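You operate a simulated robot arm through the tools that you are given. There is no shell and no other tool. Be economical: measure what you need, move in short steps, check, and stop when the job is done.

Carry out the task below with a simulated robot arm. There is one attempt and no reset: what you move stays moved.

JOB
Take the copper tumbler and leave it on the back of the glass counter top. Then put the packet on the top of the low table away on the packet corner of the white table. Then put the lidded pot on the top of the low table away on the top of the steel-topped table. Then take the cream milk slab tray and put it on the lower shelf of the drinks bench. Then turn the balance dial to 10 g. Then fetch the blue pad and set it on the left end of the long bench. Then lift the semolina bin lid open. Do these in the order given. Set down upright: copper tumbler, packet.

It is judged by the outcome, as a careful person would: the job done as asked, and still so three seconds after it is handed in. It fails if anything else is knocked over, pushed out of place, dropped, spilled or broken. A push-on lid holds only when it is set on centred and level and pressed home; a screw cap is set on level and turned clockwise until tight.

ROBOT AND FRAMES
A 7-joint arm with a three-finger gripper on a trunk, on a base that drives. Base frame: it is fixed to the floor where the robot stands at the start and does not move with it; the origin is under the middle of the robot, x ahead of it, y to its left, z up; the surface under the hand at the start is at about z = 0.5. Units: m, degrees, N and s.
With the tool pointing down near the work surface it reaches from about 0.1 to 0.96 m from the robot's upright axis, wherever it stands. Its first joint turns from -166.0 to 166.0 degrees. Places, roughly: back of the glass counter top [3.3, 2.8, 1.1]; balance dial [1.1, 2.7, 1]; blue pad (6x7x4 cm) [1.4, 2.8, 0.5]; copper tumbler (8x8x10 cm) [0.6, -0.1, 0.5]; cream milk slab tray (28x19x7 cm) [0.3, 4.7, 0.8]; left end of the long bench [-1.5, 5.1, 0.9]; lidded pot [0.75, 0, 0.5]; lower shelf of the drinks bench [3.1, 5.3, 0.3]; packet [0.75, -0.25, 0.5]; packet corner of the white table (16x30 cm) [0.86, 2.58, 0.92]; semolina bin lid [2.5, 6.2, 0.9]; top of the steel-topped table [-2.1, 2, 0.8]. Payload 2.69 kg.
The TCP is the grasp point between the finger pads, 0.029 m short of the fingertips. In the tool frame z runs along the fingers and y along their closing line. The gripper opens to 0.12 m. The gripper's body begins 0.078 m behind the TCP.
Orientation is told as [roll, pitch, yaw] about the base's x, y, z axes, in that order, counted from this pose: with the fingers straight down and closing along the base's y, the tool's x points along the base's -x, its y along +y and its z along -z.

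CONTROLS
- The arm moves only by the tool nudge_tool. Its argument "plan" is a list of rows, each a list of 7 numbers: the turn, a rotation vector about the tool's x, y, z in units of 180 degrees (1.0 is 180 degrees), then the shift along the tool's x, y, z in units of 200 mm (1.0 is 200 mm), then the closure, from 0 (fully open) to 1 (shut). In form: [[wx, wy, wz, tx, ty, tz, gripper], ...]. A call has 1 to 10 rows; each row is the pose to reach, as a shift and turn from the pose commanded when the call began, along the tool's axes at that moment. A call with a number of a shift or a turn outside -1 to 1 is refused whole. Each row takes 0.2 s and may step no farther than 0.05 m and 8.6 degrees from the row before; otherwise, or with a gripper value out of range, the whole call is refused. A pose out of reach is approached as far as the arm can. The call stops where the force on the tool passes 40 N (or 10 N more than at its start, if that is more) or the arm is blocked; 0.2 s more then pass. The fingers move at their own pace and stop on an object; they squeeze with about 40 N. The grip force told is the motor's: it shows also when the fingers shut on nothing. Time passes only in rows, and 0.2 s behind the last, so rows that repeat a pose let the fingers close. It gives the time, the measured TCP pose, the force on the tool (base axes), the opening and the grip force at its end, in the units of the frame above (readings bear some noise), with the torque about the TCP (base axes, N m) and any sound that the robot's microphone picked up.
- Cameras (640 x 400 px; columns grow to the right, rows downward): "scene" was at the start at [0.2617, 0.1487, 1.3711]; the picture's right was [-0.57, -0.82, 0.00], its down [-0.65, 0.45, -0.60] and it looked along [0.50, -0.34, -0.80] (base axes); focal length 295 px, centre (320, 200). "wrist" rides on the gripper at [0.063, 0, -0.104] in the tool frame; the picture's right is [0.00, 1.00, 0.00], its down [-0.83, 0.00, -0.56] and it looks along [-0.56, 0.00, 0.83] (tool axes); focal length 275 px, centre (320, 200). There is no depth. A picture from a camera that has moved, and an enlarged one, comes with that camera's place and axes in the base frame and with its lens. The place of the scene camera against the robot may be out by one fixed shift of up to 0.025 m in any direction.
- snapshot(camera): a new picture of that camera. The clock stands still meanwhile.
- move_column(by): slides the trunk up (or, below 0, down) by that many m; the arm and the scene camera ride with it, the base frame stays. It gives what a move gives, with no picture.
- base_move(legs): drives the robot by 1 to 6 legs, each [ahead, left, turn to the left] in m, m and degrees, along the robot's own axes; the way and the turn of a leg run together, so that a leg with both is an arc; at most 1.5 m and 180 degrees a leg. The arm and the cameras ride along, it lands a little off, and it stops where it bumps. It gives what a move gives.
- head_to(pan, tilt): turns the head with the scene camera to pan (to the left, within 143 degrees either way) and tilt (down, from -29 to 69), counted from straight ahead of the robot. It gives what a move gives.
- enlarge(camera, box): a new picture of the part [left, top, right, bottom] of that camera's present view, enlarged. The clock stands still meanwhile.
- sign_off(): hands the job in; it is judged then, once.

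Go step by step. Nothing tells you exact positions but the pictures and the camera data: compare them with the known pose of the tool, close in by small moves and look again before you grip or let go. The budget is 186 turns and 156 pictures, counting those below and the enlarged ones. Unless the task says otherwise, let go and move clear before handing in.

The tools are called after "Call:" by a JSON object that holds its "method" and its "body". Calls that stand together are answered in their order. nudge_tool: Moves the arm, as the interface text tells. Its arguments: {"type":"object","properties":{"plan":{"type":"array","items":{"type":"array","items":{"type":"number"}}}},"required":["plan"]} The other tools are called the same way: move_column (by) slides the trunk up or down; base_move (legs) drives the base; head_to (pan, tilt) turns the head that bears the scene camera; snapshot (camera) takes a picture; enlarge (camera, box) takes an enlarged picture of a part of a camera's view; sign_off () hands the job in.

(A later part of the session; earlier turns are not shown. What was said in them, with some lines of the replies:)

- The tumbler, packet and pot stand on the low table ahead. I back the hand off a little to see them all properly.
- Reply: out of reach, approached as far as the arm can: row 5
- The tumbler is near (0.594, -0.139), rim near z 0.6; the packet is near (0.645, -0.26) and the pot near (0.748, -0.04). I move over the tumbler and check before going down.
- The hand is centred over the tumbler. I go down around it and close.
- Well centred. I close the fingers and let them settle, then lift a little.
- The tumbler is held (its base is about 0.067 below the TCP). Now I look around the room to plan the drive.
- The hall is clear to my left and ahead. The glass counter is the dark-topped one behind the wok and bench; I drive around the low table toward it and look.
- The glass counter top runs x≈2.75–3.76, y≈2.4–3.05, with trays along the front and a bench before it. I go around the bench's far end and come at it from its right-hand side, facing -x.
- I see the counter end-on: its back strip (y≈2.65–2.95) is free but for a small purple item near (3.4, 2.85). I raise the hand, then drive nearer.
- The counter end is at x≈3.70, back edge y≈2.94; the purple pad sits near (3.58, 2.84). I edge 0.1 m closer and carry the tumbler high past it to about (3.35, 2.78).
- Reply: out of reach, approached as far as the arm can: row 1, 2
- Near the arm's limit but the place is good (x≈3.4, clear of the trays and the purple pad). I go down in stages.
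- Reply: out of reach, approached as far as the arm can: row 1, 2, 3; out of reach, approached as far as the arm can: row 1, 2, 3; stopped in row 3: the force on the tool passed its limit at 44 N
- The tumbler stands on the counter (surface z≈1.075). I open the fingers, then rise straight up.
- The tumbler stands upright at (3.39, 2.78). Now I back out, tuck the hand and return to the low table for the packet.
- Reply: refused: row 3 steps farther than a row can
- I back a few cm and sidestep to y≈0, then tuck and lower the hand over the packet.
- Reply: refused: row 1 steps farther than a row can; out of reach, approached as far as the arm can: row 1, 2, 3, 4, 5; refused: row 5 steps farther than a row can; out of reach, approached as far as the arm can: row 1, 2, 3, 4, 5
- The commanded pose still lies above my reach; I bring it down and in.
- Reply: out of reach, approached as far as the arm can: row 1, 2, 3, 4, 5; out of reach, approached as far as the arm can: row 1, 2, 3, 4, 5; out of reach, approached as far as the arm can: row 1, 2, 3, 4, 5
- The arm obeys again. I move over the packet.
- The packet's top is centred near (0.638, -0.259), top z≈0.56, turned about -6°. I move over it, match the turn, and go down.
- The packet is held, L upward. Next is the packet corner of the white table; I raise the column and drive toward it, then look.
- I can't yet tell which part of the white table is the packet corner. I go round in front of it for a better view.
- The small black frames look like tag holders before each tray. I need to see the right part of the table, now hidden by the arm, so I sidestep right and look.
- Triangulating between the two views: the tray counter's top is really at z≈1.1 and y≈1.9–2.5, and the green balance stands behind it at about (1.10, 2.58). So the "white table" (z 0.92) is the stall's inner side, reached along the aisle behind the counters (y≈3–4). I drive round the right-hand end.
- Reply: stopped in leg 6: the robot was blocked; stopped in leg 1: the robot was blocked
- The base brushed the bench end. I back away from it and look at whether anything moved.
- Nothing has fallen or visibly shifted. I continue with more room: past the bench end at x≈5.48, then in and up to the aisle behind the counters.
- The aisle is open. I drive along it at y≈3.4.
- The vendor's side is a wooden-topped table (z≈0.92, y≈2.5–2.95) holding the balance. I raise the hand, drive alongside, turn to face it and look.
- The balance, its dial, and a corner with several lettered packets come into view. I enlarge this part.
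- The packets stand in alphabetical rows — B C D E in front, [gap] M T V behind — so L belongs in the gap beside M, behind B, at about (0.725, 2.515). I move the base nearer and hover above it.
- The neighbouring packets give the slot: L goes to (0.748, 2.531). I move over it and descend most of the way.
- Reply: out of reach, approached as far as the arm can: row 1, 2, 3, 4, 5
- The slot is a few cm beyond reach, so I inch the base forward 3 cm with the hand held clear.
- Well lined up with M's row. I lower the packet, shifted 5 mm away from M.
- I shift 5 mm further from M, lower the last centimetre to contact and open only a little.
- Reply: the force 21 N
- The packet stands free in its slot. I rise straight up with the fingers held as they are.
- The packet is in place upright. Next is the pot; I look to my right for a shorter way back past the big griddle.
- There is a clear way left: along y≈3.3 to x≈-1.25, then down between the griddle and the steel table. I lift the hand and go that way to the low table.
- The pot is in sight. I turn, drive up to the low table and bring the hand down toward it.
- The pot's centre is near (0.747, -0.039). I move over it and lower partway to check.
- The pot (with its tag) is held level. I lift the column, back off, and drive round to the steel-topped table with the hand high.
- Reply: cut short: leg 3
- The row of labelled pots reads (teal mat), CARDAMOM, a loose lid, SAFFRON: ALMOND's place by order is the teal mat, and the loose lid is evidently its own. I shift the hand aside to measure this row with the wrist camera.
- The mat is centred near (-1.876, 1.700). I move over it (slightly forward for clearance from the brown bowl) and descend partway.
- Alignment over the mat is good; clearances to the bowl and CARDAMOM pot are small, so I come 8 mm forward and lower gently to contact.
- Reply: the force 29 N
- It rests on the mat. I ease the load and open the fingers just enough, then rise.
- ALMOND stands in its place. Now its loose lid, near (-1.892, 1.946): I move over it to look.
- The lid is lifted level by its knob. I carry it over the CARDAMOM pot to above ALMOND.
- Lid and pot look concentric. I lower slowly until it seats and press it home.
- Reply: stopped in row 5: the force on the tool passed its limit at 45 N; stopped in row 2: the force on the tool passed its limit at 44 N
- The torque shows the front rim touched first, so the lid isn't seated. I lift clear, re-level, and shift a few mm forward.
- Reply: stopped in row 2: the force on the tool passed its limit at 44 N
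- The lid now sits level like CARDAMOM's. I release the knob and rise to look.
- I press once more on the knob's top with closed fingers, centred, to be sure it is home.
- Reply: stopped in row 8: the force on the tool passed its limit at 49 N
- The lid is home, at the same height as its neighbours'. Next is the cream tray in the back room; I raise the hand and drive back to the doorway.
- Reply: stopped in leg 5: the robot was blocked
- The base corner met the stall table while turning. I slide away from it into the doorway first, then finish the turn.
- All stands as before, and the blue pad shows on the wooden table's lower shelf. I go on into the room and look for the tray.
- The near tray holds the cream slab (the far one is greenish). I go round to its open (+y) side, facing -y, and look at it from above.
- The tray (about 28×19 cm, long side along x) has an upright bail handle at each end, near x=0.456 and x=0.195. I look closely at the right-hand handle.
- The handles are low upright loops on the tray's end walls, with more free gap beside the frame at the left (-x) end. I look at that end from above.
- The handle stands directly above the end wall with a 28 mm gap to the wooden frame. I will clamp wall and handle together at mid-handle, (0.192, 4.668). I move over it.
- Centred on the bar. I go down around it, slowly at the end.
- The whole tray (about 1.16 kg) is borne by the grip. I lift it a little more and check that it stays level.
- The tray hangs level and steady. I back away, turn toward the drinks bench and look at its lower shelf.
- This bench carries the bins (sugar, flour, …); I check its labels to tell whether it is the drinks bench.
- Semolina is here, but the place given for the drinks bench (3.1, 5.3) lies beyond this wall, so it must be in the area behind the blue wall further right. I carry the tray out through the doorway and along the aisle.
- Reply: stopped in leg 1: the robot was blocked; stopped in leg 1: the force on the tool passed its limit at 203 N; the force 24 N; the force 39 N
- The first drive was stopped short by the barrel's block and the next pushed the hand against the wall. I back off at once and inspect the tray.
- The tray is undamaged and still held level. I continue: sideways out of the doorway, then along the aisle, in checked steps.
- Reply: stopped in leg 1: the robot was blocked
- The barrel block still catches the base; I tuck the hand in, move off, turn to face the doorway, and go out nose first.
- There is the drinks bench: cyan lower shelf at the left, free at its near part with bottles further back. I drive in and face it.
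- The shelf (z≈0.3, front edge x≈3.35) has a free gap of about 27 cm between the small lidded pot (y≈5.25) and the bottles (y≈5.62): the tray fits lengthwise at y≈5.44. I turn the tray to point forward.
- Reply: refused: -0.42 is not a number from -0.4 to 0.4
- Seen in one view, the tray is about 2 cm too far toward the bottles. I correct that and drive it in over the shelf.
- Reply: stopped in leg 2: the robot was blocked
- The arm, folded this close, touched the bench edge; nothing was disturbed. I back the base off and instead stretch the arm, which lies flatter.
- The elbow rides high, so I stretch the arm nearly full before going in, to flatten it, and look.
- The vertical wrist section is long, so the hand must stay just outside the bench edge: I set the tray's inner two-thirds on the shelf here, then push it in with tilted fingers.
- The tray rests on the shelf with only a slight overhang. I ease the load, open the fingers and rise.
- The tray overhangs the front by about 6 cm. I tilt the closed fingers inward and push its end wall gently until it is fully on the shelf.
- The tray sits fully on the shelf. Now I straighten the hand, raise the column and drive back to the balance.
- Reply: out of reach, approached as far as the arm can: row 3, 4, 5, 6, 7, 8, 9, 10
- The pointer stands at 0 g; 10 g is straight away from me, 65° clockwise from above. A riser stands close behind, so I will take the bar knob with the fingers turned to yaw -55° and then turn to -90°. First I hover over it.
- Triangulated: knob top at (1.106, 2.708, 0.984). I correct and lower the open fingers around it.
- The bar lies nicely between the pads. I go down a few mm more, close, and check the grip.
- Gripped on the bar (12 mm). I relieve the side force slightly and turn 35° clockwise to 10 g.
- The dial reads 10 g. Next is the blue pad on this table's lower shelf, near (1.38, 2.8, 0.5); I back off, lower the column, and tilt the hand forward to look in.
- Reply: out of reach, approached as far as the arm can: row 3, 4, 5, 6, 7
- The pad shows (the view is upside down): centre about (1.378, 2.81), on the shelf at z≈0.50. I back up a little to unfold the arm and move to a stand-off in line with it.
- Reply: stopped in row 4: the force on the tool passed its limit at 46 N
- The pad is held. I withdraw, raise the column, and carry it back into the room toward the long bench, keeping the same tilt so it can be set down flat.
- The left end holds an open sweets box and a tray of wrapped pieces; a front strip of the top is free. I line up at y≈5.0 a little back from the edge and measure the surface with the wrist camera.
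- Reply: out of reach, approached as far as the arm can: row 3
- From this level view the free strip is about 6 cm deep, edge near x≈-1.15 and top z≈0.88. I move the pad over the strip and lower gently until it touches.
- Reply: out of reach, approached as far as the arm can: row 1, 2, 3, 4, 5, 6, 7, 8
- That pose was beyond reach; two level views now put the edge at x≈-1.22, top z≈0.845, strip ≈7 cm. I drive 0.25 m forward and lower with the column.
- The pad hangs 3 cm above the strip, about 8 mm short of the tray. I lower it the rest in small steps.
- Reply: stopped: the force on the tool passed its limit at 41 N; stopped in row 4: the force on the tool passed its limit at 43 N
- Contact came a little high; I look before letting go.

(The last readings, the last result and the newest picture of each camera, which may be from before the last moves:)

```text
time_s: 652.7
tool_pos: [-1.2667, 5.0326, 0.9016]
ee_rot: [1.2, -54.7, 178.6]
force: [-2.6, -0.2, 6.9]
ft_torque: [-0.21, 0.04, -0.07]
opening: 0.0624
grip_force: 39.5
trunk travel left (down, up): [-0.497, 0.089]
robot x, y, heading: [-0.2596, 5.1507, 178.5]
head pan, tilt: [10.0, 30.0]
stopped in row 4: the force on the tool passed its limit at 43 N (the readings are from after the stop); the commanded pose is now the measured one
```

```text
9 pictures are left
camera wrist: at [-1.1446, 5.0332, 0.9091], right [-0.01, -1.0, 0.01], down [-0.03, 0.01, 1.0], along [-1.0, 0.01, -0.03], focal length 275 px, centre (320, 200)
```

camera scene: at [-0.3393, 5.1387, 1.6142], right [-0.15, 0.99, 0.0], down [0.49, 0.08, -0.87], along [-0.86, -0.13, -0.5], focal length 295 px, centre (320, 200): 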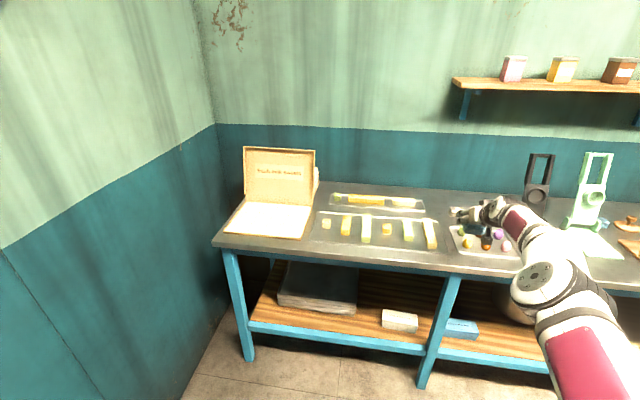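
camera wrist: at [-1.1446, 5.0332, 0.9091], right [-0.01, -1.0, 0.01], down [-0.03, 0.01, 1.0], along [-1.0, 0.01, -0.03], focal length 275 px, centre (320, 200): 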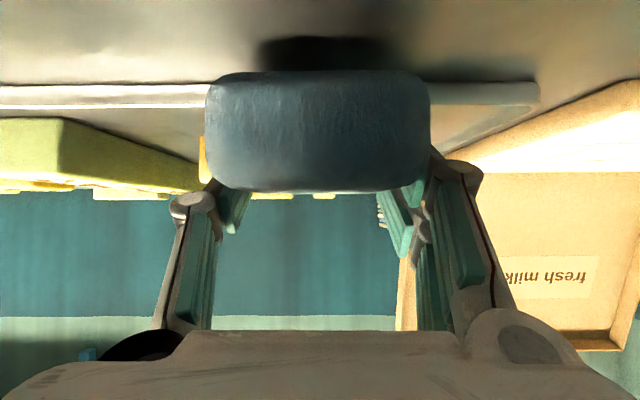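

The pad's back edge is perched over the tray rim. I lift, bring it 3 cm toward me, re-level, and lower again.

Call:
{"method": "nudge_tool", "body": {"plan": [[0, 0.005, 0, -0.061, 0, -0.043, 0.75], [0, 0.011, 0, -0.01, 0, -0.11, 0.75], [0, 0.011, 0, 0.031, 0, -0.173, 0.75], [0, 0.011, 0, 0.092, 0, -0.13, 0.75], [0, 0.011, 0, 0.112, 0, -0.115, 0.75], [0, 0.011, 0, 0.132, 0, -0.1, 0.75], [0, 0.011, 0, 0.147, 0, -0.09, 0.75], [0, 0.011, 0, 0.162, 0, -0.08, 0.75], [0, 0.011, 0, 0.177, 0, -0.07, 0.75]]}}

Call:
{"method": "snapshot", "body": {"camera": "wrist"}}

```text
time_s: 654.3
tool_pos: [-1.2345, 5.0337, 0.8933]
ee_rot: [1.2, -53.1, 178.5]
force: [23.3, 2.2, 20.6]
ft_torque: [0.3, -0.25, -0.49]
opening: 0.0626
grip_force: 40.4
trunk travel left (down, up): [-0.497, 0.089]
robot x, y, heading: [-0.2559, 5.1549, 178.9]
head pan, tilt: [10.0, 30.0]
stopped in row 8: the force on the tool passed its limit at 45 N (the readings are from after the stop); the commanded pose is now the measured one
```

```text
8 pictures are left
camera wrist: at [-1.1131, 5.0331, 0.9048], right [-0.01, -1.0, 0.01], down [-0.05, 0.01, 1.0], along [-1.0, 0.01, -0.05], focal length 275 px, centre (320, 200)
```

wrist: 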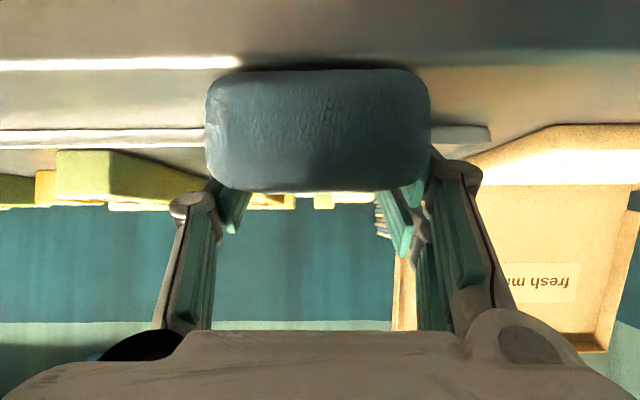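

The pad now sits flat on the strip, front at the edge, just clear of the tray. I ease off and open.

Call:
{"method": "nudge_tool", "body": {"plan": [[0, 0, 0, 0.01, 0, -0.014, 0.75], [0, 0, 0, 0.01, 0, -0.014, 0.45], [0, 0, 0, 0.01, 0, -0.014, 0.3], [0, 0, 0, 0.01, 0, -0.014, 0.2]]}}

Call:
{"method": "nudge_tool", "body": {"plan": [[0, 0, 0, -0.03, 0, -0.15, 0.2], [0, 0, 0, -0.06, 0, -0.35, 0.2], [0, 0, 0, -0.06, 0, -0.58, 0.2], [0, 0, 0, -0.06, 0, -0.8, 0.2], [0, 0, 0, -0.06, 0, -0.98, 0.2]]}}

Call:
{"method": "snapshot", "body": {"camera": "wrist"}}

```text
time_s: 655.3
tool_pos: [-1.2322, 5.0321, 0.8882]
ee_rot: [1.1, -52.8, 178.6]
force: [0.5, 0.4, -0.5]
ft_torque: [0.02, 0.04, 0.0]
opening: 0.0966
grip_force: 0.3
trunk travel left (down, up): [-0.497, 0.089]
robot x, y, heading: [-0.2596, 5.1526, 178.6]
head pan, tilt: [10.0, 30.0]
```

```text
time_s: 656.5
tool_pos: [-1.0834, 5.0319, 1.0172]
ee_rot: [1.2, -52.9, 178.5]
force: [-0.3, 0.4, -0.6]
ft_torque: [-0.01, 0.06, -0.01]
opening: 0.0962
grip_force: 0.0
trunk travel left (down, up): [-0.497, 0.089]
robot x, y, heading: [-0.2603, 5.1527, 178.6]
head pan, tilt: [10.0, 30.0]
```

```text
7 pictures are left
camera wrist: at [-0.9608, 5.0323, 1.0287], right [-0.01, -1.0, 0.01], down [-0.06, 0.01, 1.0], along [-1.0, 0.01, -0.06], focal length 275 px, centre (320, 200)
```

wrist: 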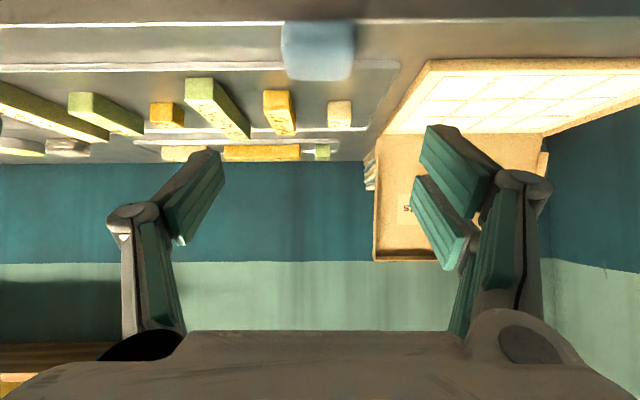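

The pad rests on the bench top. Last, the semolina bin lid: I straighten the hand, and drive over to face that bin.

Call:
{"method": "nudge_tool", "body": {"plan": [[0, 0.045, 0, 0, 0, -0.1, 0], [0, 0.09, 0, 0, 0, -0.2, 0], [0, 0.135, 0, 0, 0, -0.3, 0], [0, 0.18, 0, 0, 0, -0.4, 0], [0, 0.225, 0, 0, 0, -0.5, 0], [0, 0.27, 0, 0, 0, -0.6, 0], [-0.006, 0.294, 0, 0, 0, -0.7, 0]]}}

Call:
{"method": "move_column", "body": {"by": 0.08}}

Call:
{"method": "base_move", "body": {"legs": [[0, -0.3, 0], [-0.9, 0, 0], [0, 0, -178.6], [0, 0.5, 0], [0.6, 0, 0]]}}

```text
time_s: 658.1
tool_pos: [-0.9713, 5.032, 1.1024]
ee_rot: [1.6, 0.1, 179.9]
force: [0.2, 0.3, 0.7]
ft_torque: [0.01, -0.03, 0.0]
opening: 0.1203
grip_force: 0.1
trunk travel left (down, up): [-0.497, 0.089]
robot x, y, heading: [-0.2548, 5.1494, 178.8]
head pan, tilt: [10.0, 30.0]
```

```text
time_s: 659.3
tool_pos: [-0.9718, 5.0333, 1.1816]
ee_rot: [1.7, 0.0, 179.9]
force: [0.0, -0.9, 0.3]
ft_torque: [0.02, 0.02, -0.04]
opening: 0.12
grip_force: 0.1
trunk travel left (down, up): [-0.577, 0.009]
robot x, y, heading: [-0.2606, 5.1542, 178.5]
head pan, tilt: [10.0, 30.0]
```

```text
time_s: 678.5
tool_pos: [1.977, 6.0325, 1.1823]
ee_rot: [1.6, -0.1, -0.3]
force: [0.2, -0.2, -0.4]
ft_torque: [-0.01, 0.02, -0.02]
opening: 0.1202
grip_force: 0.1
trunk travel left (down, up): [-0.577, 0.009]
robot x, y, heading: [1.2619, 5.9163, -1.4]
head pan, tilt: [10.0, 30.0]
```

Call:
{"method": "base_move", "body": {"legs": [[0, 0.13, 1.4]]}}

Call:
{"method": "snapshot", "body": {"camera": "wrist"}}

```text
time_s: 679.8
tool_pos: [1.9761, 6.1822, 1.1825]
ee_rot: [1.6, 0.0, 1.3]
force: [0.3, -0.7, -0.2]
ft_torque: [0.03, 0.02, 0.02]
opening: 0.12
grip_force: 0.0
trunk travel left (down, up): [-0.577, 0.009]
robot x, y, heading: [1.2644, 6.045, 0.5]
head pan, tilt: [10.0, 30.0]
```

```text
6 pictures are left
camera wrist: at [1.9132, 6.1779, 1.2862], right [-0.03, 1.0, 0.03], down [0.83, 0.01, 0.56], along [0.56, 0.04, -0.83], focal length 275 px, centre (320, 200)
```

wrist: 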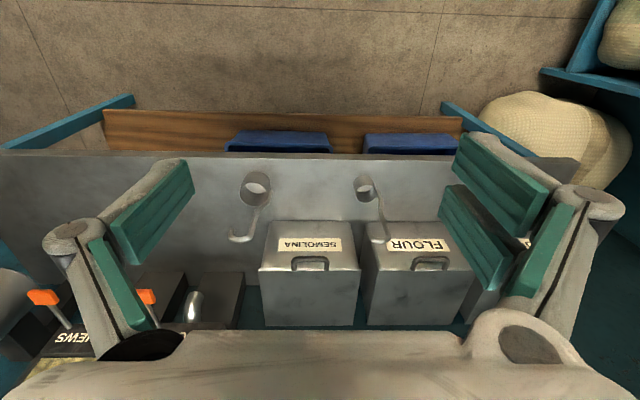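

The semolina lid has a small loop handle at its front edge, near (2.33, 6.18). I move closer for an exact look.

Call:
{"method": "base_move", "body": {"legs": [[0.27, 0, -0.5]]}}

Call:
{"method": "nudge_tool", "body": {"plan": [[-0.004, 0, 0, 0, 0, 0.2, 0.3], [-0.008, 0, 0, 0, 0, 0.4, 0.5], [-0.009, 0, 0, 0, 0, 0.5, 0.7]]}}

Call:
{"method": "enlarge", "body": {"camera": "wrist", "box": [220, 60, 420, 220]}}

```text
time_s: 681.8
tool_pos: [2.2483, 6.1738, 1.1836]
ee_rot: [1.6, -0.1, 0.6]
force: [0.0, -0.3, -0.4]
ft_torque: [0.01, -0.03, 0.01]
opening: 0.1201
grip_force: 0.0
trunk travel left (down, up): [-0.577, 0.009]
robot x, y, heading: [1.5362, 6.0451, -0.5]
head pan, tilt: [10.0, 30.0]
```

```text
time_s: 682.5
tool_pos: [2.2491, 6.1758, 1.0826]
ee_rot: [3.3, -0.1, 0.6]
force: [-0.3, -0.1, 0.3]
ft_torque: [0.03, -0.01, -0.03]
opening: 0.036
grip_force: 0.0
trunk travel left (down, up): [-0.577, 0.009]
robot x, y, heading: [1.5402, 6.0407, -0.5]
head pan, tilt: [10.0, 30.0]
```

```text
2.50 times, centred on (320, 140) of wrist
camera zoom: at [2.186, 6.1706, 1.1862], right [-0.02, 1.0, 0.06], down [0.83, -0.02, 0.56], along [0.56, 0.06, -0.83], focal length 688 px, centre (320, 350)
```

zoom: 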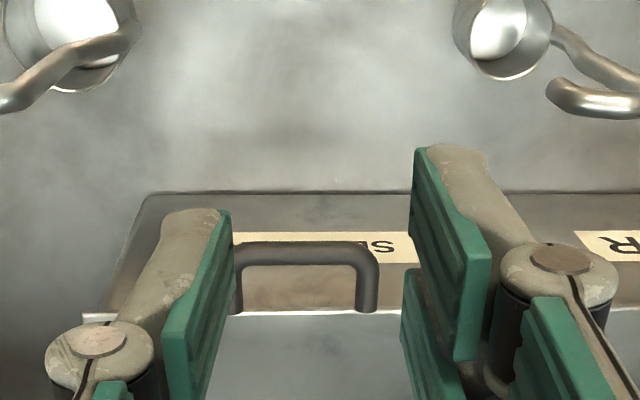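

The loop bar sits at about (2.335, 6.184, 0.878), 26 mm in front of the lid edge. I will take it with the hand horizontal and the fingers one above, one below the bar, so the lid can swing up freely. I back off and turn the hand.

Call:
{"method": "base_move", "body": {"legs": [[-0.5, 0, 0.5]]}}

Call:
{"method": "nudge_tool", "body": {"plan": [[0.018, -0.045, 0, -0.12, 0, 0, 0.7], [0.018, -0.09, 0, -0.24, 0, 0, 0.7], [0.018, -0.135, 0, -0.36, 0, 0, 0.7], [0.018, -0.18, 0, -0.48, 0, 0, 0.7], [0.018, -0.225, 0, -0.6, 0, 0, 0.7], [0.018, -0.27, 0, -0.72, 0, 0, 0.7], [0.018, -0.315, 0, -0.84, 0, 0, 0.7], [0.018, -0.36, 0, -0.96, 0, 0, 0.7], [0.018, -0.405, 0, -1, 0, 0, 0.7], [0.018, -0.45, 0, -1, 0, 0, 0.7]]}}

Call:
{"method": "nudge_tool", "body": {"plan": [[0, -0.04, -0.01, 0, 0, 0, 0.7], [0, -0.04, -0.01, 0, 0, 0, 0.7]]}}

```text
time_s: 685.5
tool_pos: [1.7481, 6.1838, 1.0826]
ee_rot: [3.2, 0.0, 1.0]
force: [0.1, -0.5, 0.4]
ft_torque: [-0.01, 0.0, -0.02]
opening: 0.036
grip_force: 0.2
trunk travel left (down, up): [-0.577, 0.009]
robot x, y, heading: [1.0387, 6.0447, -0.3]
head pan, tilt: [10.0, 30.0]
```

```text
refused: row 1 steps farther than a row can; nothing moved
```

```text
time_s: 686.1
tool_pos: [1.7481, 6.1825, 1.083]
ee_rot: [3.3, -7.4, 2.5]
force: [-0.4, -0.1, -0.8]
ft_torque: [0.02, 0.02, 0.02]
opening: 0.0362
grip_force: 0.1
trunk travel left (down, up): [-0.577, 0.009]
robot x, y, heading: [1.0374, 6.0456, -0.1]
head pan, tilt: [10.0, 30.0]
```

Call:
{"method": "nudge_tool", "body": {"plan": [[0.002, -0.045, 0.0014, -0.12, 0, 0, 0.7], [0.004, -0.09, 0.0028, -0.24, 0, 0, 0.7], [0.006, -0.135, 0.0042, -0.36, 0, 0, 0.7], [0.008, -0.18, 0.0056, -0.48, 0, 0, 0.7], [0.01, -0.225, 0.007, -0.6, 0, 0, 0.7], [0.012, -0.27, 0.0084, -0.72, 0, 0, 0.7], [0.014, -0.315, 0.01, -0.84, 0, 0, 0.7], [0.016, -0.36, 0.011, -0.96, 0, 0, 0.7], [0.017, -0.405, 0.0125, -1, 0, 0, 0.7], [0.018, -0.45, 0.014, -1, 0, 0, 0.7]]}}

Call:
{"method": "nudge_tool", "body": {"plan": [[0, 0, -0.045, 0, 0, 0, 0.7], [0, 0, -0.09, 0, 0, 0, 0.7], [0, 0, -0.135, 0, 0, 0, 0.7], [0, 0, -0.18, 0, 0, 0, 0.7], [0, 0, -0.225, 0, 0, 0, 0.7], [0, 0, -0.27, 0, 0, 0, 0.7], [0, 0, -0.315, 0, 0, 0, 0.7], [0, 0, -0.36, 0, 0, 0, 0.7], [0, 0, -0.405, 0, 0, 0, 0.7], [0, 0, -0.45, 0, 0, 0, 0.7]]}}

Call:
{"method": "nudge_tool", "body": {"plan": [[0, 0, -0.045, 0, 0, 0, 0.7], [0, 0, -0.05, 0, 0, 0, 0.7]]}}

```text
time_s: 688.3
tool_pos: [1.9447, 6.1914, 1.1102]
ee_rot: [59.4, -86.7, -60.3]
force: [-0.2, -0.8, 0.4]
ft_torque: [-0.01, 0.02, 0.03]
opening: 0.0358
grip_force: 0.1
trunk travel left (down, up): [-0.577, 0.009]
robot x, y, heading: [1.041, 6.0472, -0.0]
head pan, tilt: [10.0, 30.0]
```

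```text
time_s: 690.5
tool_pos: [1.9459, 6.1913, 1.1092]
ee_rot: [-88.1, -11.6, 88.8]
force: [0.2, 1.0, 0.3]
ft_torque: [-0.02, 0.0, -0.02]
opening: 0.0361
grip_force: 0.1
trunk travel left (down, up): [-0.577, 0.009]
robot x, y, heading: [1.0379, 6.0453, -0.1]
head pan, tilt: [10.0, 30.0]
```

```text
time_s: 691.1
tool_pos: [1.947, 6.1918, 1.1086]
ee_rot: [-88.2, -2.9, 89.1]
force: [-0.5, -0.2, -0.2]
ft_torque: [0.0, 0.02, 0.02]
opening: 0.0362
grip_force: 0.1
trunk travel left (down, up): [-0.577, 0.009]
robot x, y, heading: [1.0359, 6.0493, -0.4]
head pan, tilt: [10.0, 30.0]
```

The hand is horizontal with the fingers one above the other. I lower to the bar's height and advance to a stand-off for a look.

Call:
{"method": "move_column", "body": {"by": -0.23}}

Call:
{"method": "base_move", "body": {"legs": [[0.28, 0, 0]]}}

Call:
{"method": "snapshot", "body": {"camera": "wrist"}}

```text
time_s: 693.5
tool_pos: [1.9459, 6.1919, 0.879]
ee_rot: [-88.3, -2.8, 89.0]
force: [-0.3, 0.1, -0.3]
ft_torque: [-0.01, 0.0, 0.01]
opening: 0.0362
grip_force: 0.1
trunk travel left (down, up): [-0.347, 0.239]
robot x, y, heading: [1.0377, 6.0462, -0.2]
head pan, tilt: [10.0, 30.0]
```

```text
time_s: 695.5
tool_pos: [2.2284, 6.1898, 0.8787]
ee_rot: [-88.2, -2.8, 89.1]
force: [-0.1, 0.4, 0.8]
ft_torque: [-0.01, 0.02, 0.0]
opening: 0.0361
grip_force: 0.1
trunk travel left (down, up): [-0.347, 0.239]
robot x, y, heading: [1.3202, 6.0447, -0.1]
head pan, tilt: [10.0, 30.0]
```

```text
4 pictures are left
camera wrist: at [2.1233, 6.13, 0.8783], right [-0.03, 0.05, -1.0], down [-0.54, 0.84, 0.06], along [0.84, 0.54, 0.0], focal length 275 px, centre (320, 200)
```

wrist: 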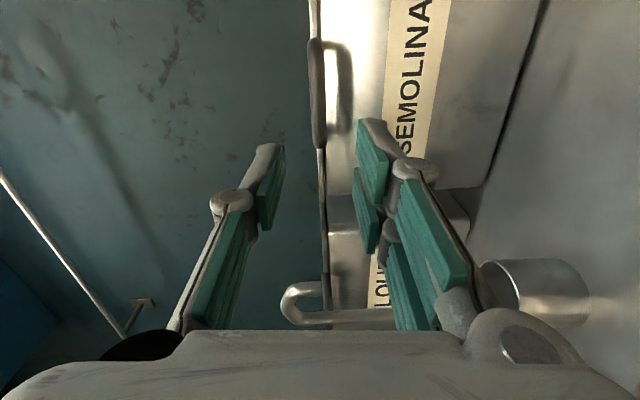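

The bar lies between the two fingers at the right height. I advance the rest gently and close on it.

Call:
{"method": "base_move", "body": {"legs": [[0.07, 0, 0]]}}

Call:
{"method": "nudge_tool", "body": {"plan": [[0, 0, 0, 0.02, 0, 0.05, 0.7], [0, 0, 0, 0.04, 0, 0.09, 0.7], [0, 0, 0, 0.04, 0, 0.09, 0.85], [0, 0, 0, 0.04, 0, 0.09, 1], [0, 0, 0, 0.04, 0, 0.09, 1]]}}

```text
time_s: 696.5
tool_pos: [2.2984, 6.1905, 0.8785]
ee_rot: [-88.2, -2.9, 89.0]
force: [-0.1, -0.5, -0.1]
ft_torque: [0.01, 0.02, 0.02]
opening: 0.036
grip_force: 0.1
trunk travel left (down, up): [-0.347, 0.239]
robot x, y, heading: [1.3903, 6.0468, -0.3]
head pan, tilt: [10.0, 30.0]
```

```text
time_s: 697.7
tool_pos: [2.3172, 6.1806, 0.8773]
ee_rot: [-88.2, -2.8, 88.9]
force: [3.3, 0.6, -1.7]
ft_torque: [-1.3, 0.0, 0.37]
opening: 0.0127
grip_force: 39.1
trunk travel left (down, up): [-0.347, 0.239]
robot x, y, heading: [1.3904, 6.045, -0.3]
head pan, tilt: [10.0, 30.0]
```

The bar is held. To have enough reach for the lid's arc I first let go, retract the arm 12 cm and bring the base up by the same amount, then regrip.

Call:
{"method": "nudge_tool", "body": {"plan": [[0, 0, 0, 0, 0, 0, 0.8], [0, 0, 0, 0, 0, 0, 0.7], [0, 0, 0, 0, 0, -0.2, 0.7], [0, 0, 0, 0, 0, -0.4, 0.7], [0, 0, 0, 0, 0, -0.6, 0.7], [0, 0, 0, 0, 0, -0.75, 0.7]]}}

```text
time_s: 699.1
tool_pos: [2.1665, 6.1839, 0.8828]
ee_rot: [-88.1, -2.8, 89.0]
force: [-0.6, 1.1, -0.1]
ft_torque: [-0.03, -0.01, 0.01]
opening: 0.0359
grip_force: 0.0
trunk travel left (down, up): [-0.347, 0.239]
robot x, y, heading: [1.3916, 6.0492, -0.2]
head pan, tilt: [10.0, 30.0]
```

Call:
{"method": "base_move", "body": {"legs": [[0.135, 0, 0]]}}

Call:
{"method": "nudge_tool", "body": {"plan": [[0, 0, 0, 0, 0.025, 0.03, 0.7], [0, 0, 0, 0, 0.025, 0.075, 0.7], [0, 0, 0, 0, 0.025, 0.075, 0.85], [0, 0, 0, 0, 0.025, 0.075, 1], [0, 0, 0, 0, 0.025, 0.075, 1]]}}

```text
time_s: 700.4
tool_pos: [2.3028, 6.1842, 0.8816]
ee_rot: [-88.1, -2.7, 89.0]
force: [-0.2, -0.1, 0.8]
ft_torque: [0.0, 0.01, 0.0]
opening: 0.036
grip_force: 0.0
trunk travel left (down, up): [-0.347, 0.239]
robot x, y, heading: [1.5244, 6.047, -0.1]
head pan, tilt: [10.0, 30.0]
```

```text
time_s: 701.6
tool_pos: [2.3176, 6.1844, 0.8757]
ee_rot: [-88.2, -2.7, 89.0]
force: [2.7, 0.2, -1.8]
ft_torque: [-1.25, -0.03, 0.16]
opening: 0.0126
grip_force: 39.2
trunk travel left (down, up): [-0.347, 0.239]
robot x, y, heading: [1.5271, 6.0466, -0.5]
head pan, tilt: [10.0, 30.0]
```

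Regripped. I swing the lid up along its arc, first 30°.

Call:
{"method": "nudge_tool", "body": {"plan": [[0, 0, 0, 0, -0.1, 0.002, 1], [0, 0, 0, 0, -0.2, 0.01, 1], [0, 0, 0, 0, -0.41, 0.058, 1], [0, 0, 0, 0, -0.61, 0.145, 1]]}}

```text
time_s: 702.6
tool_pos: [2.3502, 6.1807, 0.9973]
ee_rot: [-88.1, -2.8, 89.4]
force: [0.9, 23.4, -2.1]
ft_torque: [-1.24, 0.09, 0.34]
opening: 0.0122
grip_force: 38.5
trunk travel left (down, up): [-0.347, 0.239]
robot x, y, heading: [1.5223, 6.0449, -0.1]
head pan, tilt: [10.0, 30.0]
```

Call:
{"method": "nudge_tool", "body": {"plan": [[0, 0, 0, -0.02, 0, 0, 1], [0, 0, 0, -0.03, -0.172, 0.123, 1], [0, 0, 0, -0.03, -0.317, 0.277, 1], [0, 0, 0, -0.03, -0.431, 0.455, 1]]}}

Call:
{"method": "snapshot", "body": {"camera": "wrist"}}

```text
time_s: 703.6
tool_pos: [2.444, 6.1791, 1.0857]
ee_rot: [-88.9, -2.9, 89.3]
force: [-17.9, 14.1, 30.6]
ft_torque: [-1.1, -0.51, 0.31]
opening: 0.0119
grip_force: 38.6
trunk travel left (down, up): [-0.347, 0.239]
robot x, y, heading: [1.526, 6.0427, -0.6]
head pan, tilt: [10.0, 30.0]
```

```text
3 pictures are left
camera wrist: at [2.3389, 6.1188, 1.0852], right [-0.02, 0.05, -1.0], down [-0.54, 0.84, 0.05], along [0.84, 0.54, 0.01], focal length 275 px, centre (320, 200)
```

wrist: 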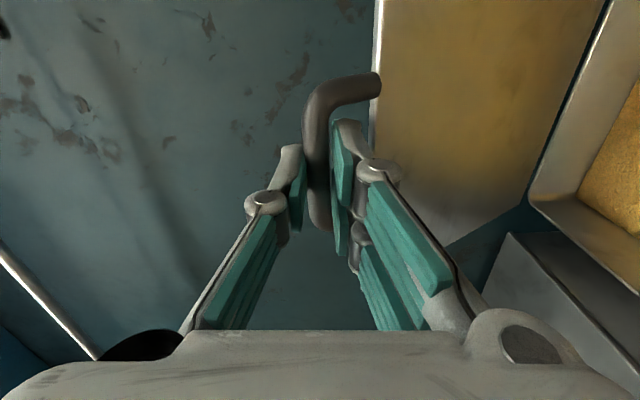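

The lid is well up. The forces say the true arc is slightly larger, so I move out a little and continue toward vertical.

Call:
{"method": "nudge_tool", "body": {"plan": [[0, 0, 0, -0.02, -0.05, -0.01, 1], [0, 0, 0, -0.03, -0.11, 0.12, 1], [0, 0, 0, -0.03, -0.15, 0.27, 1]]}}

```text
time_s: 704.4
tool_pos: [2.4985, 6.1792, 1.1089]
ee_rot: [-88.2, -2.8, 88.7]
force: [-2.3, -6.0, 5.3]
ft_torque: [-1.19, -0.06, -0.17]
opening: 0.0117
grip_force: 38.6
trunk travel left (down, up): [-0.347, 0.239]
robot x, y, heading: [1.5265, 6.0432, -0.1]
head pan, tilt: [10.0, 30.0]
```

Nearly vertical, with low force. I push it just past upright by creeping the base forward.

Call:
{"method": "base_move", "body": {"legs": [[0.04, 0, 0]]}}

Call:
{"method": "base_move", "body": {"legs": [[0.035, 0, 0]]}}

```text
time_s: 705.5
tool_pos: [2.5415, 6.1787, 1.1184]
ee_rot: [-89.2, -2.9, 88.9]
force: [0.3, -0.6, 2.3]
ft_torque: [-1.27, -0.02, -0.02]
opening: 0.0115
grip_force: 39.1
trunk travel left (down, up): [-0.347, 0.239]
robot x, y, heading: [1.5655, 6.0459, -0.5]
head pan, tilt: [10.0, 30.0]
stopped in leg 1: the force on the tool passed its limit at 41 N (the readings are from after the stop); the commanded pose is now the measured one
```

```text
time_s: 706.3
tool_pos: [2.5773, 6.1781, 1.1197]
ee_rot: [-89.3, -3.1, 88.8]
force: [0.5, 1.8, 10.8]
ft_torque: [-1.14, -0.15, -0.1]
opening: 0.0116
grip_force: 37.9
trunk travel left (down, up): [-0.347, 0.239]
robot x, y, heading: [1.6042, 6.0479, 0.0]
head pan, tilt: [10.0, 30.0]
```

Call:
{"method": "nudge_tool", "body": {"plan": [[0, 0, 0, 0, 0, 0.05, 1], [0, 0, 0, 0, 0.005, 0.1, 1], [0, 0, 0, 0, 0.015, 0.15, 1]]}}

Call:
{"method": "snapshot", "body": {"camera": "wrist"}}

```text
time_s: 707.1
tool_pos: [2.6051, 6.1793, 1.1162]
ee_rot: [-89.6, -3.1, 89.1]
force: [-25.2, 1.1, 8.0]
ft_torque: [-1.21, -0.07, 0.14]
opening: 0.0115
grip_force: 38.2
trunk travel left (down, up): [-0.347, 0.239]
robot x, y, heading: [1.6013, 6.0476, -0.3]
head pan, tilt: [10.0, 30.0]
```

```text
2 pictures are left
camera wrist: at [2.5008, 6.1187, 1.1142], right [-0.01, 0.05, -1.0], down [-0.54, 0.84, 0.05], along [0.84, 0.54, 0.02], focal length 275 px, centre (320, 200)
```

wrist: 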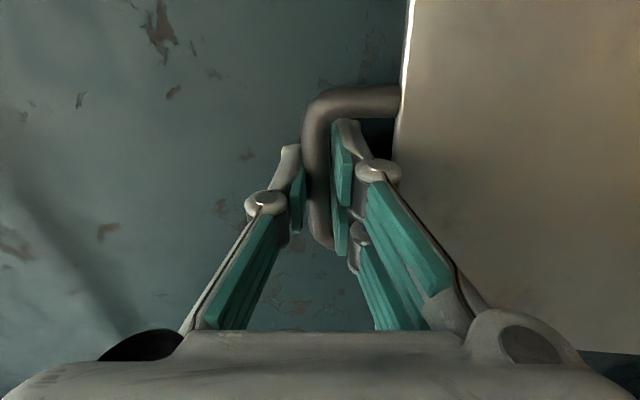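

The lid has met its stop just past upright. I open the fingers slightly and draw straight back.

Call:
{"method": "nudge_tool", "body": {"plan": [[0, 0, 0, 0, 0, 0, 0.9], [0, 0, 0, 0, 0, 0, 0.81], [0, 0, 0, 0, 0, 0, 0.81], [0, 0, 0, 0, 0, -0.1, 0.81], [0, 0, 0, 0, 0, -0.25, 0.81], [0, 0, 0, 0, 0, -0.45, 0.81], [0, 0, 0, 0, 0, -0.65, 0.81]]}}

Call:
{"method": "base_move", "body": {"legs": [[-0.3, 0, 0]]}}

Call:
{"method": "head_to", "body": {"pan": 5, "tilt": 20}}

Call:
{"method": "snapshot", "body": {"camera": "scene"}}

```text
time_s: 708.7
tool_pos: [2.4783, 6.182, 1.116]
ee_rot: [-89.4, -3.0, 88.9]
force: [-0.3, -0.6, -0.1]
ft_torque: [0.01, -0.04, 0.0]
opening: 0.0227
grip_force: 0.1
trunk travel left (down, up): [-0.347, 0.239]
robot x, y, heading: [1.6011, 6.045, -0.0]
head pan, tilt: [10.0, 30.0]
```

```text
time_s: 710.8
tool_pos: [2.1826, 6.182, 1.117]
ee_rot: [-89.5, -3.1, 88.9]
force: [-0.1, 0.1, 0.6]
ft_torque: [0.01, -0.01, -0.02]
opening: 0.0229
grip_force: 0.1
trunk travel left (down, up): [-0.347, 0.239]
robot x, y, heading: [1.3071, 6.0461, -0.1]
head pan, tilt: [10.0, 30.0]
```

```text
time_s: 711.5
tool_pos: [2.1807, 6.1813, 1.1168]
ee_rot: [-89.3, -3.0, 88.9]
force: [0.1, -0.2, 0.3]
ft_torque: [-0.02, 0.01, 0.0]
opening: 0.0226
grip_force: 0.0
trunk travel left (down, up): [-0.347, 0.239]
robot x, y, heading: [1.3049, 6.0455, -0.1]
head pan, tilt: [5.0, 20.0]
```

```text
1 pictures are left
camera scene: at [1.6139, 6.2441, 1.3924], right [0.08, -1.0, 0.0], down [-0.34, -0.03, -0.94], along [0.94, 0.08, -0.34], focal length 295 px, centre (320, 200)
```

scene: 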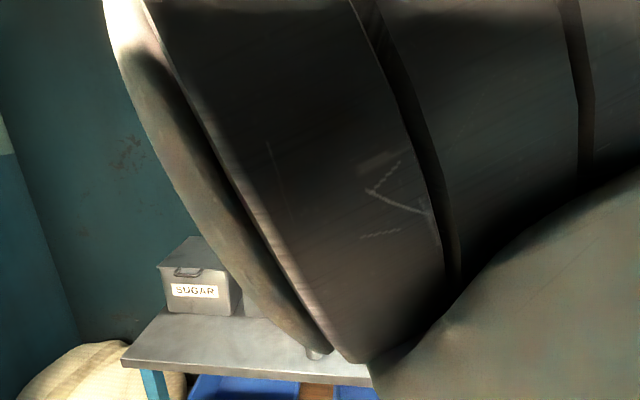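

The arm hides the scene view; I use the last picture from the wrist to see the lid.

Call:
{"method": "snapshot", "body": {"camera": "wrist"}}

```text
0 pictures are left
camera wrist: at [2.0761, 6.1218, 1.1143], right [-0.01, 0.05, -1.0], down [-0.54, 0.84, 0.05], along [0.84, 0.54, 0.02], focal length 275 px, centre (320, 200)
```

wrist: 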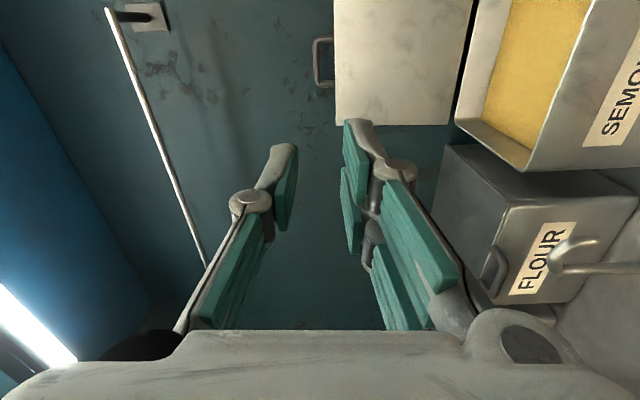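

The semolina lid stands open by itself with the semolina showing, and the hand is clear of everything. I hand the job in.

Call:
{"method": "sign_off", "body": {}}

```text
The job is handed in.
```

All seven steps are done in the order given and the job is handed in; nothing fell or spilled that I could see.

- **Bumps:** the base stopped against the long front bench, the wooden table and the barrel's stand. The tray was also pressed once against the storeroom wall and the hand once against the drinks bench. I saw nothing knocked over or visibly moved, but I did not look at the barrel again afterwards.
- **Lidded pot:** it stood open when I found it. I set it on the teal mat beside the cardamom pot and pressed on the loose lid lying on the steel-topped table, which I took to be its own.
- **Blue pad:** it rests on a narrow free strip of the long bench's left end, its front at the bench edge and its back close against a tray of sweets. It first came down partly on that tray's rim, and I moved it off before letting go.
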